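You operate a simulated robot arm through the tools that you are given. There is no shell and no other tool. Be economical: measure what you need, move in short steps, check, and stop when the job is done.

You are at the controls of a simulated two-armed robot. One attempt, no reset.

Task
Press the key marked tare on green-key balance three times.
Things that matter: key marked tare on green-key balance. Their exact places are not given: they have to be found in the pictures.

It is judged by the outcome, as a careful person would: the job done as asked, and still so three seconds after it is handed in. It fails if anything else is knocked over, pushed out of place, dropped, spilled or broken.

Robot
Two 7-joint arms with two-finger parallel grippers on one trunk, on a base that drives. Base frame: it is fixed to the floor where the robot stands at the start and does not move with it; the origin is under the middle of the robot, x ahead of it, y to its left, z up. Lengths are in m, angles in rad, forces in N, time in s.
The left shoulder is at the start at [0.06, 0.143, 0.948], the right one opposite. With the tool pointing down near the work surface each hand reaches from about 0.32 to 0.74 m from the robot's upright axis, wherever it stands, measured 20 degrees to its own side. Places, roughly: key marked tare on green-key balance [0.5, 0, 0.9]. Payload 1.57 kg a hand.
The tool frame of a hand sits at the grasp point between the pads (the TCP): z along the fingers, y along the line on which they close. The tips reach 0.03 m beyond it. The gripper opens to 0.11 m. The fingers are 0.024 m wide and 0.012 m thick; the gripper's body (0.048 by 0.112 m) begins 0.078 m behind the TCP.
Orientation is that of the tool frame in the base frame, as a unit quaternion [w, x, y, z]. With the fingers straight down and closing along the base's y, the tool's x points along the base's -x, its y along +y and its z along -z.

Tools
- The arms move only by the tool arm_command. It takes "left_series", "right_series" or both (then of equal length, played together; a hand with none holds still); each is a list of rows, each an object of numbers (a shift or turn left out is 0, a gripper value left out holds the last): "dx", "dy", "dz": the shift along the tool's x, y, z in units of 400 mm (1.0 is 400 mm); "ax", "ay", "az": the turn, a rotation vector about the tool's x, y, z in units of 90 degrees (1.0 is 90 degrees); "jaw": the gripper command, from -1 (fully open) to 1 (shut), values between in proportion. In form: [{"dx": .., "dy": .., "dz": .., "ax": .., "ay": .., "az": .., "jaw": ..}, ...]. A call has 1 to 20 rows; each row is the pose to reach, as a shift and turn from the pose commanded when the call began, along the tool's axes at that moment. A call with a number of a shift or a turn outside -1 to 1 is refused whole. Rows are played at 5 a second. More than 0.05 m and 0.15 rad between two rows, or a gripper value outside its range, and nothing of the call is played. Where a pose cannot be reached the arm comes as near as it can. A force on the tool above 40 N (or 10 N above the force at the start of the call, whichever is more), or a blocked arm, ends the call early, and 0.2 s more pass. The fingers move at their own pace (about 0.045 m/s each) and stop on an object; they squeeze with about 24 N. The grip force told is the motor's: it shows also when the fingers shut on nothing. Time passes only in rows, and 0.2 s behind the last, so rows that repeat a pose let the fingers close. It gives the time, the measured TCP pose, the force on the tool (base axes), the opening and the grip force at its end, in the units of the frame above (readings bear some noise).
- Cameras (640 x 400 px; columns grow to the right, rows downward): "scene" is now at [0.0506, -0.0072, 1.5626]; the picture's right is [-0.09, -1.00, 0.00], its down [-0.72, 0.07, -0.69] and it looks along [0.69, -0.06, -0.72] (base axes); focal length 291 px, centre (320, 200). "left" rides on the left gripper at [0.07, -0.016, -0.141] in its tool frame; the picture's right is [0.23, 0.97, 0.00], its down [-0.86, 0.20, -0.48] and it looks along [-0.47, 0.11, 0.88] (tool axes); focal length 222 px, centre (320, 200). "right" rides on the right gripper at [0.07, 0.016, -0.141] in its tool frame; the picture's right is [-0.23, 0.97, 0.00], its down [-0.86, -0.20, -0.48] and it looks along [-0.47, -0.11, 0.88] (tool axes); focal length 222 px, centre (320, 200).
- get_image(camera): a new picture of that camera. The clock stands still meanwhile.
- lift_body(by): slides the trunk up (or, below 0, down) by that many m; the arms and the scene camera ride with it, the base frame stays. It gives what a move gives, with no picture.
- drive_base(legs): drives the robot by 1 to 6 legs, each [ahead, left, turn to the left] in m, m and rad, along the robot's own axes; the way and the turn of a leg run together, so that a leg with both is an arc; at most 1.5 m and 3.142 rad a leg. The arms and the cameras ride along, it lands a little off, and it stops where it bumps. It gives what a move gives.
- pan_tilt(pan, tilt): turns the head with the scene camera to pan (to the left, within 1.501 rad either way) and tilt (down, from -0.506 to 1.204), counted from straight ahead of the robot. It gives what a move gives.
- probe_pixels(camera, pixels): for up to 12 pixels [column, row] of the newest picture of that camera ("zoom" is the newest enlarged one), the place [x, y, z] in the base frame of the surface seen there, good to about 0.002 m. The clock stands still meanwhile.
- inspect(camera, box): a new picture of the part [left, top, right, bottom] of that camera's present view, enlarged. The clock stands still meanwhile.
- finish_job(): hands the job in; it is judged then, once.

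Keep the steps short. Do not move on a guess: measure, check each grasp and each placing, and mend mistakes. In all there are 80 turns and 58 pictures (those below and enlarged ones count). Leave the grippers open and the arms clear of the work at the hand-in unless told otherwise, and finish with a single line.

The tools are called after "Emit:" by a JSON object that holds its "name" and its "arguments". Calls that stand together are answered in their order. arm_command: Moves the arms, as the interface text tells. Its arguments: {"type":"object","properties":{"left_series":{"type":"array"},"right_series":{"type":"array"}},"required":[]} The other tools are called the same way: lift_body (by) slides the trunk up or down; drive_base (legs) drives the base; pan_tilt (pan, tilt) turns the head that bears the scene camera; get_image (camera) takes a picture; probe_pixels (camera, pixels) gives the place of the surface under pixels of a picture; inspect (camera, box) takes an enlarged picture of a part of a camera's view; finish_job () hands the job in.

At the start:

```text
t: 0.0
left_tcp_pos: [0.4922, 0.2014, 1.1265]
left_tcp_rot: [0.001, 0.0, 1.0, 0.0]
left_ft_force: [0.2, 0.0, -0.8]
left_opening: 0.1099
left_grasp_force: 0.0
right_tcp_pos: [0.4065, -0.2182, 1.1264]
right_tcp_rot: [0.0, -0.001, 1.0, 0.001]
right_ft_force: [-0.6, -0.6, 0.1]
right_opening: 0.11
right_grasp_force: 0.0
trunk travel left (down, up): [-0.547, 0.043]
robot x, y, heading: [-0.0006, -0.0028, 0.003]
head pan, tilt: [-0.093, 0.803]
```

scene: 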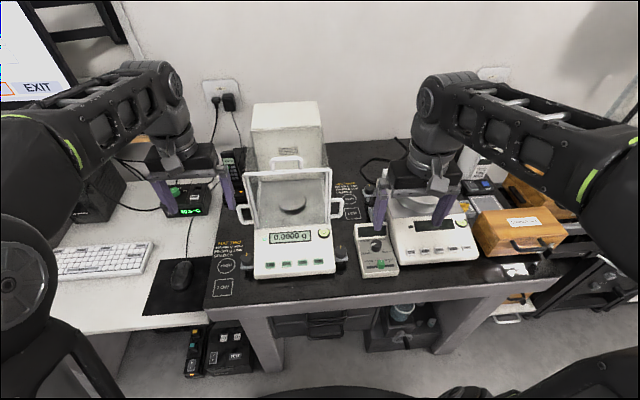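
right: 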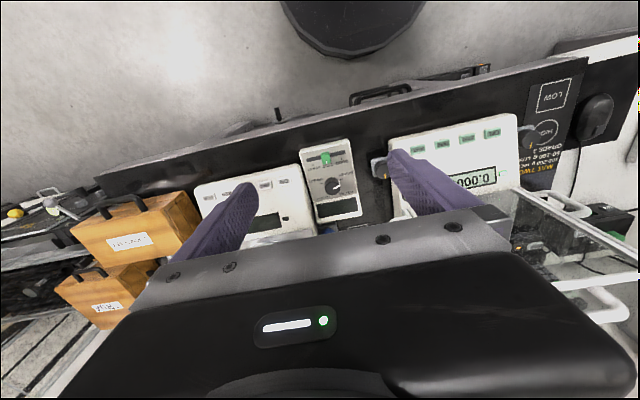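
left: 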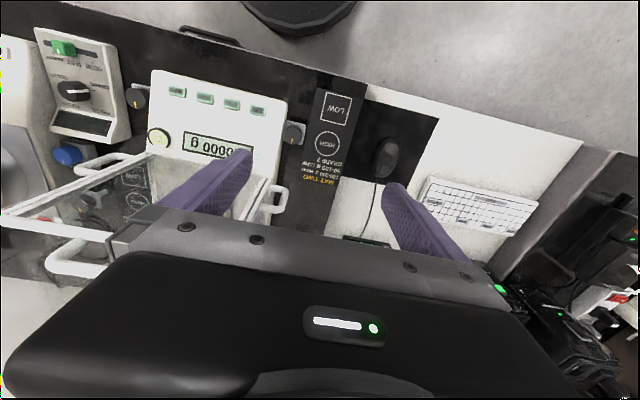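

The green-key balance is in the scene at about (290,250), with four green keys at row ~263. I'll enlarge it to read the key labels.

Emit:
{"name": "inspect", "arguments": {"camera": "scene", "box": [240, 215, 350, 285]}}

Emit:
{"name": "inspect", "arguments": {"camera": "left", "box": [140, 65, 300, 165]}}

```text
5.71 times, centred on (295, 250) of scene
```

zoom: 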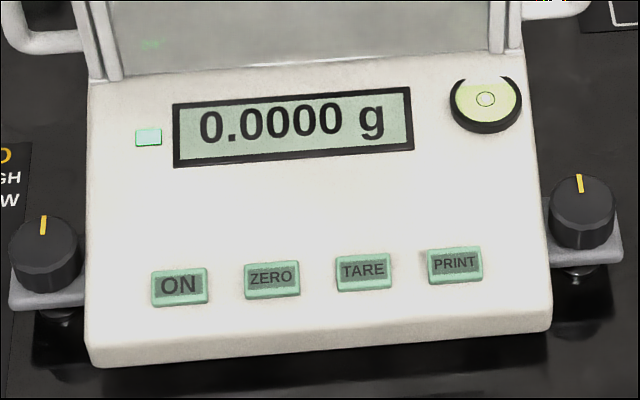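

```text
4.00 times, centred on (220, 115) of left
```

zoom: 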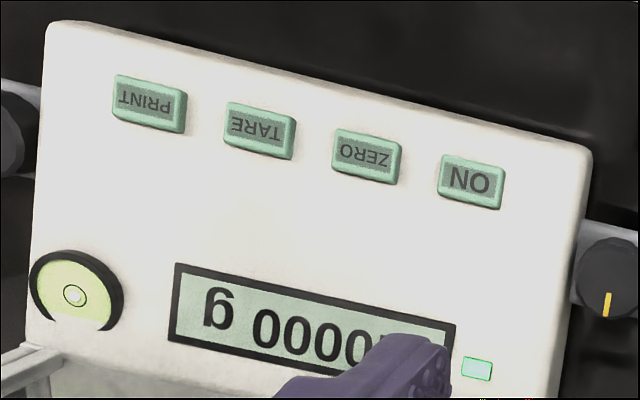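

The TARE key is at (259,131) in the left zoom, third from the left. I'll measure it, its neighbours, the panel around it, and the case edges.

Emit:
{"name": "probe_pixels", "arguments": {"camera": "zoom", "pixels": [[259, 131], [230, 122], [292, 140], [262, 112], [257, 150], [366, 158], [150, 103], [250, 190], [270, 90], [290, 83], [205, 125], [75, 295]]}}

Emit:
{"name": "probe_pixels", "arguments": {"camera": "scene", "pixels": [[302, 262], [303, 263], [302, 256], [302, 270], [246, 172], [330, 172], [286, 163], [325, 222], [249, 222], [338, 255]]}}

```text
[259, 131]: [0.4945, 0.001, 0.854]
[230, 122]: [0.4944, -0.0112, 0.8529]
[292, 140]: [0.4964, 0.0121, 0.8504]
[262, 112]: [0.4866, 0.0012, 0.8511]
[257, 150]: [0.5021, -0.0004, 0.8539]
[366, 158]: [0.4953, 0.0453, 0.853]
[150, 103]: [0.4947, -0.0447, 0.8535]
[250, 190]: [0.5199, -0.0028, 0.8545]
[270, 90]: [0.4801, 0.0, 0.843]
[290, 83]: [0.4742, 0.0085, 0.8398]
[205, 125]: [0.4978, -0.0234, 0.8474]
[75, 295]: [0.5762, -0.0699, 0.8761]
```

```text
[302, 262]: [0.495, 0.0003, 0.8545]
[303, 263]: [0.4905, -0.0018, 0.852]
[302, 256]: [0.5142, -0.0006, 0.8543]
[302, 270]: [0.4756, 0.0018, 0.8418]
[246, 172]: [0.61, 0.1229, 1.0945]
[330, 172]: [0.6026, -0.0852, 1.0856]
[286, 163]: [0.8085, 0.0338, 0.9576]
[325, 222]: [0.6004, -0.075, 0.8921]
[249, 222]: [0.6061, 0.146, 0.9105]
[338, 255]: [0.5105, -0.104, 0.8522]
```

TARE key centre is about (0.4945, 0.0005, 0.854), and the panel slopes about 17° towards the robot. I'll use the left hand: shut the fingers, slide over to y≈0 at the present height, and tilt 17° so the fingers point square to the key.

Emit:
{"name": "arm_command", "arguments": {"left_series": [{"dy": -0.08, "dx": 0.01, "ay": -0.03, "jaw": 1}, {"dy": -0.16, "dx": 0.02, "ay": -0.06, "jaw": 1}, {"dy": -0.24, "dx": 0.03, "ay": -0.09, "jaw": 1}, {"dy": -0.32, "dx": 0.04, "ay": -0.12, "jaw": 1}, {"dy": -0.4, "dx": 0.044, "ay": -0.15, "jaw": 1}, {"dy": -0.47, "dx": 0.044, "ay": -0.186, "jaw": 1}, {"dy": -0.502, "dx": 0.044, "ay": -0.186, "jaw": 1}, {"dy": -0.502, "dx": 0.044, "ay": -0.186, "jaw": 1}, {"dy": -0.502, "dx": 0.044, "ay": -0.186, "jaw": 1}]}}

```text
t: 2.0
left_tcp_pos: [0.476, -0.0012, 1.1282]
left_tcp_rot: [0.147, 0.0, 0.989, 0.001]
left_ft_force: [-0.9, 0.5, 0.2]
left_opening: 0.0
left_grasp_force: 21.8
right_tcp_pos: [0.4072, -0.2177, 1.1272]
right_tcp_rot: [0.0, 0.001, 1.0, 0.0]
right_ft_force: [-0.7, 0.7, -0.3]
right_opening: 0.11
right_grasp_force: 0.0
trunk travel left (down, up): [-0.547, 0.043]
robot x, y, heading: [0.0019, 0.0019, -0.004]
head pan, tilt: [-0.093, 0.803]
```

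Tilt is correct (fingers along [0.29, 0, -0.957]). Next, straight down to about 40 mm short of the key.

Emit:
{"name": "arm_command", "arguments": {"left_series": [{"dx": 0.031, "dz": 0.1}, {"dx": 0.062, "dz": 0.2}, {"dx": 0.093, "dz": 0.3}, {"dx": 0.124, "dz": 0.4}, {"dx": 0.154, "dz": 0.495}, {"dx": 0.154, "dz": 0.495}]}}

Emit:
{"name": "get_image", "arguments": {"camera": "left"}}

Emit:
{"name": "inspect", "arguments": {"camera": "scene", "box": [220, 180, 380, 280]}}

```text
t: 3.4
left_tcp_pos: [0.473, 0.0008, 0.9212]
left_tcp_rot: [0.146, -0.001, 0.989, 0.001]
left_ft_force: [0.2, 0.2, -0.1]
left_opening: 0.0
left_grasp_force: 20.7
right_tcp_pos: [0.4084, -0.217, 1.1277]
right_tcp_rot: [0.0, 0.0, 1.0, 0.0]
right_ft_force: [0.0, 0.2, 1.1]
right_opening: 0.1099
right_grasp_force: 0.0
trunk travel left (down, up): [-0.547, 0.043]
robot x, y, heading: [-0.0047, 0.0021, 0.001]
head pan, tilt: [-0.093, 0.803]
```

```text
52 pictures are left
```

left: 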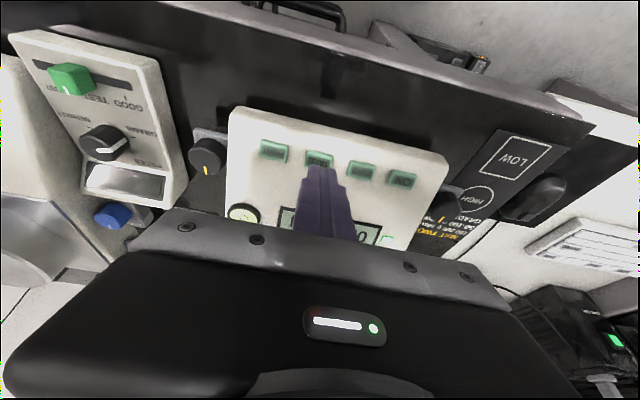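

```text
4.00 times, centred on (300, 230) of scene
```

zoom: 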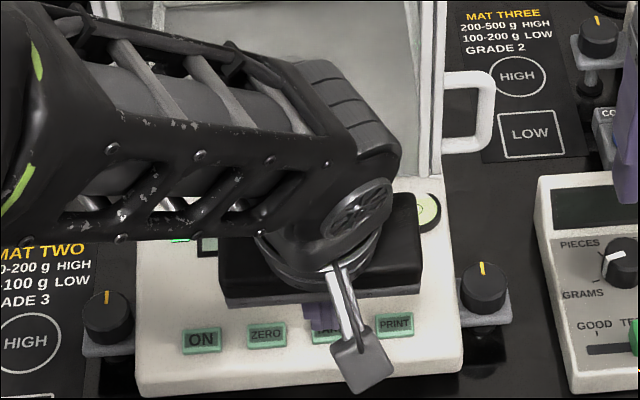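

The tip at (318,170) in the left view is lined up over TARE at (320,158). Next, 32 mm along the fingers, leaving about 8 mm, then I'll recheck.

Emit:
{"name": "arm_command", "arguments": {"left_series": [{"dz": 0.04}, {"dz": 0.08}, {"dz": 0.08}]}}

Emit:
{"name": "inspect", "arguments": {"camera": "left", "box": [240, 110, 400, 210]}}

```text
t: 4.2
left_tcp_pos: [0.4835, 0.0007, 0.8882]
left_tcp_rot: [0.146, 0.0, 0.989, 0.0]
left_ft_force: [-0.1, -0.2, -1.0]
left_opening: 0.0
left_grasp_force: 21.4
right_tcp_pos: [0.4074, -0.2175, 1.1277]
right_tcp_rot: [0.0, 0.0, 1.0, -0.001]
right_ft_force: [0.4, -0.4, 0.6]
right_opening: 0.1098
right_grasp_force: 0.1
trunk travel left (down, up): [-0.547, 0.043]
robot x, y, heading: [-0.0007, -0.0026, -0.003]
head pan, tilt: [-0.093, 0.803]
```

```text
4.00 times, centred on (320, 160) of left
```

zoom: 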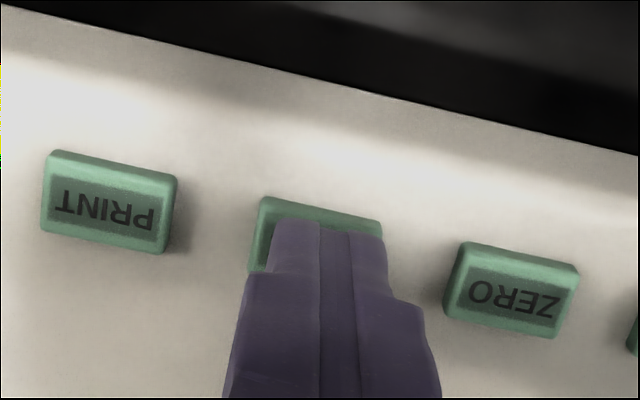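

The tip sits over TARE, clear of PRINT and ZERO. Now creeping forward in 1–2 mm steps to find contact and see the force.

Emit:
{"name": "arm_command", "arguments": {"left_series": [{"dy": -0.003, "dz": 0.006}, {"dy": -0.003, "dz": 0.012}, {"dy": -0.003, "dz": 0.016}, {"dy": -0.003, "dz": 0.02}, {"dy": -0.003, "dz": 0.02}]}}

Emit:
{"name": "inspect", "arguments": {"camera": "left", "box": [240, 110, 400, 210]}}

```text
t: 5.4
left_tcp_pos: [0.4834, -0.0012, 0.8813]
left_tcp_rot: [0.147, 0.0, 0.989, 0.0]
left_ft_force: [-0.5, -0.2, -0.1]
left_opening: 0.0
left_grasp_force: 20.7
right_tcp_pos: [0.4069, -0.2164, 1.1275]
right_tcp_rot: [-0.001, 0.001, 1.0, 0.0]
right_ft_force: [0.4, -0.1, -0.1]
right_opening: 0.1098
right_grasp_force: 0.1
trunk travel left (down, up): [-0.547, 0.043]
robot x, y, heading: [-0.001, -0.0, -0.0]
head pan, tilt: [-0.093, 0.803]
```

```text
4.00 times, centred on (320, 160) of left
```

zoom: 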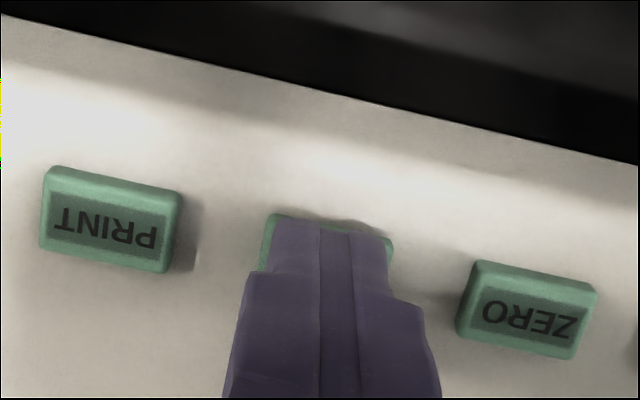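

No contact yet (force ~0). Continue in 1 mm steps, 3 mm more.

Emit:
{"name": "arm_command", "arguments": {"left_series": [{"dz": 0.0025}, {"dz": 0.005}, {"dz": 0.005}]}}

Emit:
{"name": "inspect", "arguments": {"camera": "left", "box": [240, 110, 400, 210]}}

```text
t: 6.2
left_tcp_pos: [0.4862, -0.0007, 0.878]
left_tcp_rot: [0.147, 0.0, 0.989, 0.0]
left_ft_force: [-0.5, 3.1, 4.9]
left_opening: 0.0
left_grasp_force: 21.1
right_tcp_pos: [0.406, -0.2167, 1.129]
right_tcp_rot: [0.0, 0.0, 1.0, -0.001]
right_ft_force: [0.0, -0.4, 0.2]
right_opening: 0.1098
right_grasp_force: 0.0
trunk travel left (down, up): [-0.547, 0.043]
robot x, y, heading: [-0.0002, 0.003, 0.001]
head pan, tilt: [-0.093, 0.803]
```

```text
4.00 times, centred on (320, 160) of left
```

zoom: 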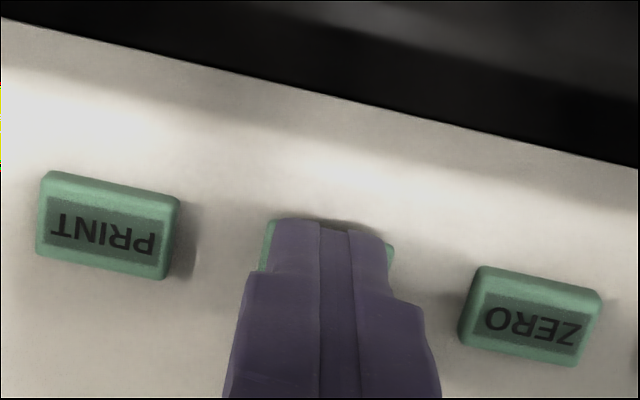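

Contact: 5 N. The key is starting to go down. I'll push 1 mm more to see whether it has bottomed, and look from the scene camera for any change in the display.

Emit:
{"name": "arm_command", "arguments": {"left_series": [{"dz": 0.0025}, {"dz": 0.0025}]}}

Emit:
{"name": "inspect", "arguments": {"camera": "scene", "box": [240, 215, 350, 285]}}

Emit:
{"name": "get_image", "arguments": {"camera": "left"}}

```text
t: 6.8
left_tcp_pos: [0.4862, -0.0016, 0.878]
left_tcp_rot: [0.147, 0.0, 0.989, -0.001]
left_ft_force: [0.0, 2.6, 6.6]
left_opening: 0.0001
left_grasp_force: 20.8
right_tcp_pos: [0.4067, -0.2169, 1.1281]
right_tcp_rot: [0.0, 0.0, 1.0, 0.0]
right_ft_force: [0.0, 0.4, -0.3]
right_opening: 0.11
right_grasp_force: 0.0
trunk travel left (down, up): [-0.547, 0.043]
robot x, y, heading: [0.0023, 0.003, -0.006]
head pan, tilt: [-0.093, 0.803]
```

```text
5.71 times, centred on (295, 250) of scene
```

zoom: 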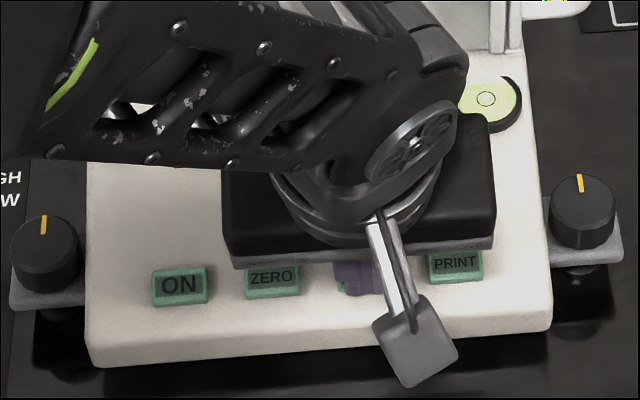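

```text
46 pictures are left
```

left: 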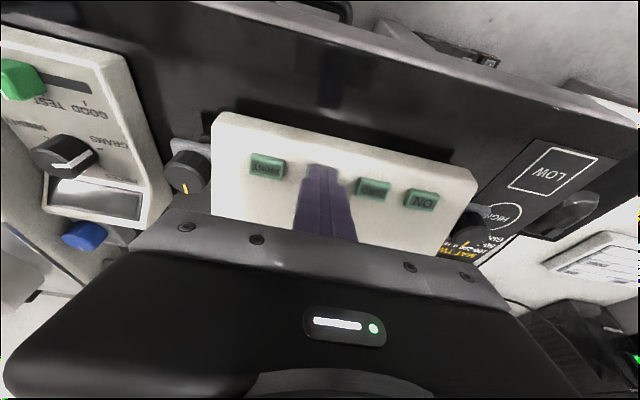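

Force 6.6 N, and the balance has not moved (ON and the case are at the same pixels). A closer look at the key under the tip.

Emit:
{"name": "inspect", "arguments": {"camera": "left", "box": [280, 140, 360, 190]}}

Emit:
{"name": "arm_command", "arguments": {"left_series": [{"dz": 0.0025}, {"dz": 0.0025}]}}

Emit:
{"name": "inspect", "arguments": {"camera": "left", "box": [280, 140, 360, 190]}}

```text
8.00 times, centred on (320, 165) of left
```

zoom: 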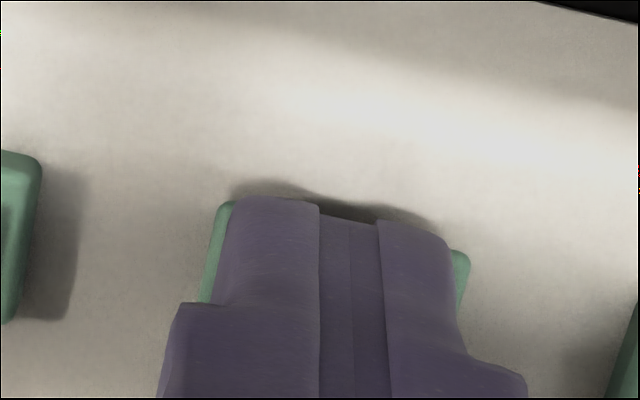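

```text
t: 7.4
left_tcp_pos: [0.4857, -0.0011, 0.877]
left_tcp_rot: [0.147, 0.0, 0.989, 0.0]
left_ft_force: [0.9, 2.9, 9.6]
left_opening: 0.0
left_grasp_force: 21.6
right_tcp_pos: [0.4066, -0.2168, 1.1288]
right_tcp_rot: [0.0, 0.0, 1.0, 0.0]
right_ft_force: [0.4, -0.8, -0.3]
right_opening: 0.11
right_grasp_force: 0.0
trunk travel left (down, up): [-0.547, 0.043]
robot x, y, heading: [0.0007, 0.0011, 0.001]
head pan, tilt: [-0.093, 0.803]
```

```text
8.00 times, centred on (320, 165) of left
```

zoom: 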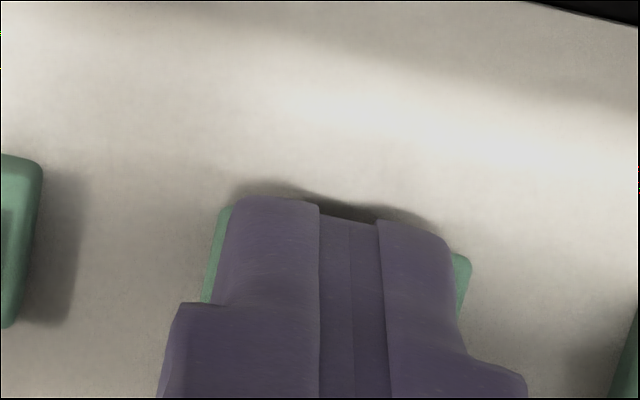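

Force rises smoothly (9.6 N) and the view still moves, so the key is on its spring. Push 2 mm more.

Emit:
{"name": "arm_command", "arguments": {"left_series": [{"dz": 0.0025}, {"dz": 0.005}, {"dz": 0.005}]}}

Emit:
{"name": "inspect", "arguments": {"camera": "left", "box": [280, 140, 360, 190]}}

```text
t: 8.2
left_tcp_pos: [0.486, -0.0018, 0.8761]
left_tcp_rot: [0.147, 0.0, 0.989, -0.001]
left_ft_force: [-3.0, 2.8, 18.5]
left_opening: 0.0002
left_grasp_force: 21.3
right_tcp_pos: [0.4069, -0.2163, 1.1293]
right_tcp_rot: [0.001, 0.0, 1.0, 0.001]
right_ft_force: [-0.5, 0.4, 0.5]
right_opening: 0.1101
right_grasp_force: 0.0
trunk travel left (down, up): [-0.547, 0.043]
robot x, y, heading: [0.0002, 0.002, 0.001]
head pan, tilt: [-0.093, 0.803]
```

```text
8.00 times, centred on (320, 165) of left
```

zoom: 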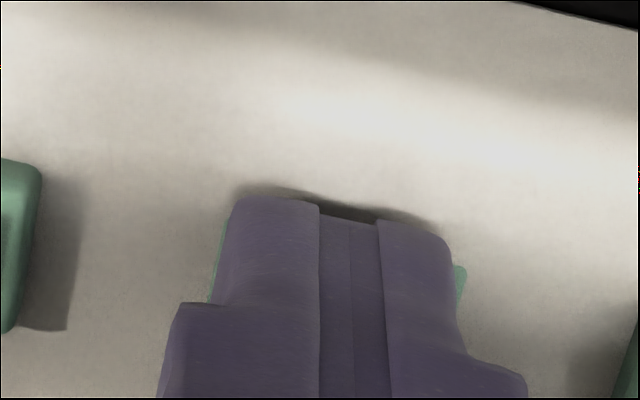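

The key's sides have now sunk nearly flush and the force has stiffened to 18.5 N: it's about at the bottom. I'll push 1 mm more, hold, then back off 12 mm to release fully and look.

Emit:
{"name": "arm_command", "arguments": {"left_series": [{"dz": 0.0025}, {"dz": 0.0025}, {"dz": -0.01}, {"dz": -0.03}, {"dz": -0.03}]}}

Emit:
{"name": "inspect", "arguments": {"camera": "left", "box": [240, 110, 400, 210]}}

```text
t: 9.4
left_tcp_pos: [0.4828, -0.0012, 0.8858]
left_tcp_rot: [0.146, 0.0, 0.989, 0.001]
left_ft_force: [-0.8, 0.5, 0.7]
left_opening: 0.0001
left_grasp_force: 21.4
right_tcp_pos: [0.4066, -0.2167, 1.1271]
right_tcp_rot: [0.0, 0.0, 1.0, -0.001]
right_ft_force: [-0.4, -0.3, 0.4]
right_opening: 0.1101
right_grasp_force: 0.1
trunk travel left (down, up): [-0.547, 0.043]
robot x, y, heading: [-0.0016, -0.0038, 0.001]
head pan, tilt: [-0.093, 0.803]
```

```text
4.00 times, centred on (320, 160) of left
```

zoom: 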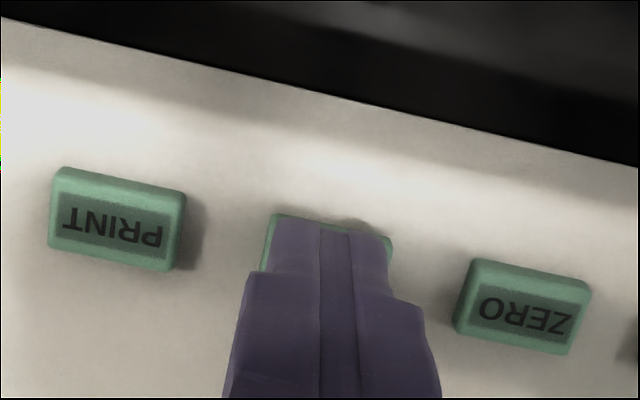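

Released: force 0 and the key has risen to its former look. Second press with the same depth (+13 mm), stopping at the bottom to read the force.

Emit:
{"name": "arm_command", "arguments": {"left_series": [{"dz": 0.01}, {"dz": 0.02}, {"dz": 0.0275}, {"dz": 0.0325}, {"dz": 0.0325}]}}

Emit:
{"name": "inspect", "arguments": {"camera": "left", "box": [280, 140, 360, 190]}}

```text
t: 10.6
left_tcp_pos: [0.4847, -0.0001, 0.8753]
left_tcp_rot: [0.148, -0.001, 0.989, 0.0]
left_ft_force: [-9.7, 1.6, 28.2]
left_opening: 0.0
left_grasp_force: 22.0
right_tcp_pos: [0.4056, -0.2166, 1.1295]
right_tcp_rot: [0.001, 0.0, 1.0, 0.0]
right_ft_force: [-0.4, 0.8, 0.2]
right_opening: 0.11
right_grasp_force: 0.1
trunk travel left (down, up): [-0.547, 0.043]
robot x, y, heading: [0.005, -0.0001, -0.003]
head pan, tilt: [-0.093, 0.803]
```

```text
8.00 times, centred on (320, 165) of left
```

zoom: 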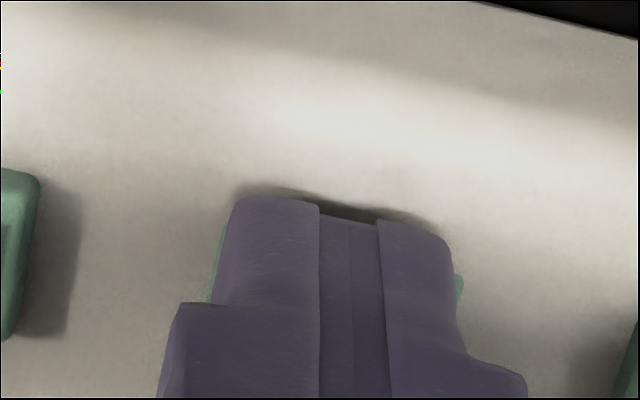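

Bottomed at 28–30 N along the key's normal. Release 13 mm, pause.

Emit:
{"name": "arm_command", "arguments": {"left_series": [{"dz": -0.01}, {"dz": -0.0225}, {"dz": -0.0325}, {"dz": -0.0325}, {"dz": -0.0325}]}}

Emit:
{"name": "inspect", "arguments": {"camera": "left", "box": [240, 110, 400, 210]}}

```text
t: 11.8
left_tcp_pos: [0.4831, -0.0003, 0.8856]
left_tcp_rot: [0.146, 0.0, 0.989, 0.001]
left_ft_force: [-0.3, -0.4, 0.7]
left_opening: 0.0002
left_grasp_force: 21.8
right_tcp_pos: [0.407, -0.2152, 1.1273]
right_tcp_rot: [0.0, 0.0, 1.0, -0.001]
right_ft_force: [0.0, 0.2, 0.1]
right_opening: 0.1098
right_grasp_force: 0.0
trunk travel left (down, up): [-0.547, 0.043]
robot x, y, heading: [0.0017, -0.003, 0.003]
head pan, tilt: [-0.093, 0.803]
```

```text
4.00 times, centred on (320, 160) of left
```

zoom: 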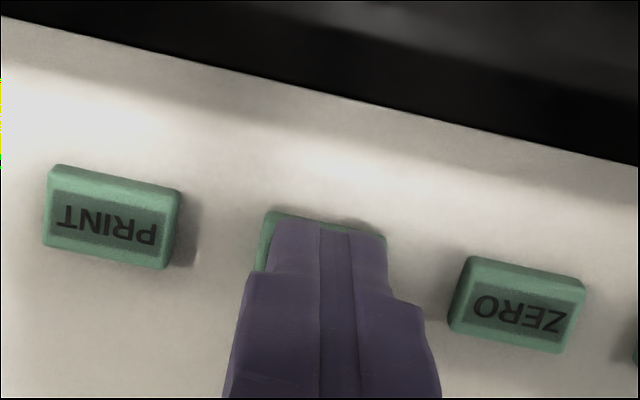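

Released again. Third press, same stroke.

Emit:
{"name": "arm_command", "arguments": {"left_series": [{"dz": 0.01}, {"dz": 0.02}, {"dz": 0.0275}, {"dz": 0.0325}, {"dz": 0.0325}]}}

```text
t: 13.0
left_tcp_pos: [0.486, -0.0011, 0.876]
left_tcp_rot: [0.148, 0.0, 0.989, -0.001]
left_ft_force: [-7.0, 2.9, 23.3]
left_opening: 0.0
left_grasp_force: 21.3
right_tcp_pos: [0.4048, -0.2161, 1.1291]
right_tcp_rot: [0.0, 0.0, 1.0, 0.0]
right_ft_force: [-0.1, 0.3, -0.3]
right_opening: 0.1099
right_grasp_force: 0.1
trunk travel left (down, up): [-0.547, 0.043]
robot x, y, heading: [0.0009, -0.0027, -0.003]
head pan, tilt: [-0.093, 0.803]
```

Bottomed at ~24 N. Now release and draw back 80 mm along the fingers, then look at the balance.

Emit:
{"name": "arm_command", "arguments": {"left_series": [{"dz": -0.01}, {"dz": -0.03}, {"dz": -0.07}, {"dz": -0.13}, {"dz": -0.2}, {"dz": -0.2}]}}

Emit:
{"name": "inspect", "arguments": {"camera": "left", "box": [200, 90, 440, 240]}}

```text
t: 14.4
left_tcp_pos: [0.4649, -0.0019, 0.9524]
left_tcp_rot: [0.146, 0.001, 0.989, 0.0]
left_ft_force: [0.3, 0.0, 0.1]
left_opening: 0.0002
left_grasp_force: 20.6
right_tcp_pos: [0.4072, -0.2165, 1.128]
right_tcp_rot: [0.0, 0.0, 1.0, 0.0]
right_ft_force: [0.6, 1.0, -0.2]
right_opening: 0.1099
right_grasp_force: 0.1
trunk travel left (down, up): [-0.547, 0.043]
robot x, y, heading: [-0.0022, 0.0011, 0.001]
head pan, tilt: [-0.093, 0.803]
```

```text
2.67 times, centred on (320, 165) of left
```

zoom: 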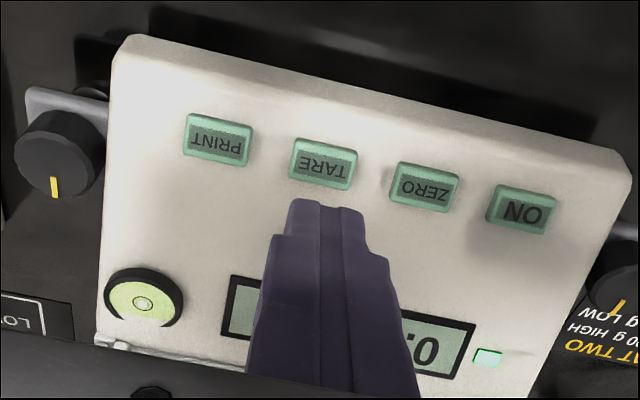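

TARE is back up and everything is in place. Now lift the hand straight up, then over to its starting place on the left, opening the fingers.

Emit:
{"name": "arm_command", "arguments": {"left_series": [{"dx": -0.031, "dz": -0.102}, {"dx": -0.062, "dz": -0.204}, {"dx": -0.093, "dz": -0.306}, {"dx": -0.124, "dz": -0.407}, {"dx": -0.124, "dz": -0.407, "dy": 0.1}, {"dx": -0.124, "dz": -0.407, "dy": 0.2, "ay": 0.04}, {"dx": -0.124, "dz": -0.407, "dy": 0.3, "ay": 0.08}, {"dx": -0.124, "dz": -0.407, "dy": 0.4, "ay": 0.13}, {"dx": -0.124, "dz": -0.407, "dy": 0.5, "ay": 0.186}, {"dx": -0.124, "dz": -0.407, "dy": 0.5, "ay": 0.186, "jaw": -1}, {"dx": -0.124, "dz": -0.407, "dy": 0.5, "ay": 0.186, "jaw": -1}, {"dx": -0.124, "dz": -0.407, "dy": 0.5, "ay": 0.186, "jaw": -1}, {"dx": -0.124, "dz": -0.407, "dy": 0.5, "ay": 0.186, "jaw": -1}, {"dx": -0.124, "dz": -0.407, "dy": 0.5, "ay": 0.186, "jaw": -1}, {"dx": -0.124, "dz": -0.407, "dy": 0.5, "ay": 0.186, "jaw": -1}, {"dx": -0.124, "dz": -0.407, "dy": 0.5, "ay": 0.186, "jaw": -1}]}}

Emit:
{"name": "get_image", "arguments": {"camera": "scene"}}

Emit:
{"name": "inspect", "arguments": {"camera": "scene", "box": [240, 215, 350, 285]}}

```text
t: 17.8
left_tcp_pos: [0.4647, 0.1978, 1.1193]
left_tcp_rot: [0.001, 0.0, 1.0, 0.0]
left_ft_force: [-0.1, -0.2, 0.0]
left_opening: 0.1101
left_grasp_force: 0.1
right_tcp_pos: [0.406, -0.2162, 1.1274]
right_tcp_rot: [0.0, 0.0, 1.0, 0.0]
right_ft_force: [-0.2, 0.8, 0.5]
right_opening: 0.1102
right_grasp_force: 0.0
trunk travel left (down, up): [-0.547, 0.043]
robot x, y, heading: [-0.001, 0.0023, -0.002]
head pan, tilt: [-0.093, 0.803]
```

```text
38 pictures are left
```

scene: 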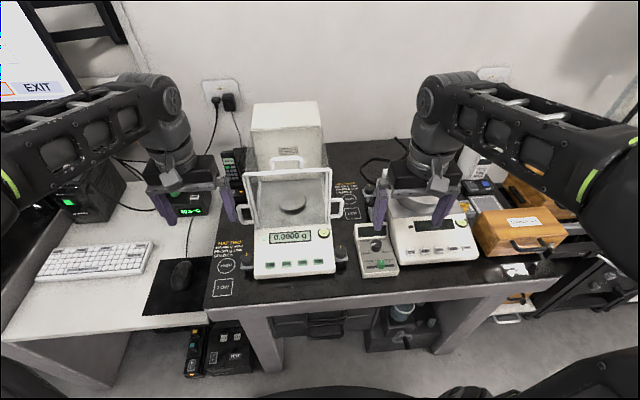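

```text
5.71 times, centred on (295, 250) of scene
```

zoom: 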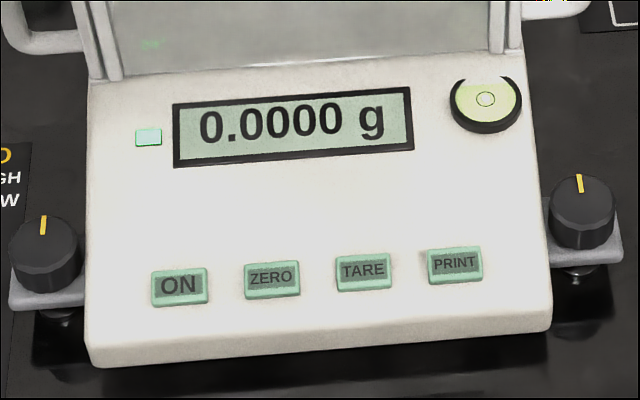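

The balance is exactly where it was, the keys are up, and the arms are clear with grippers open. Three full presses and releases were made, so I'm handing in.

Emit:
{"name": "finish_job", "arguments": {}}

```text
The job is handed in.
```

I pressed the TARE key on the green-key balance down and released it three times and nothing else was moved, but the display read 0.0000 g before and after, so it can't confirm that the presses registered.
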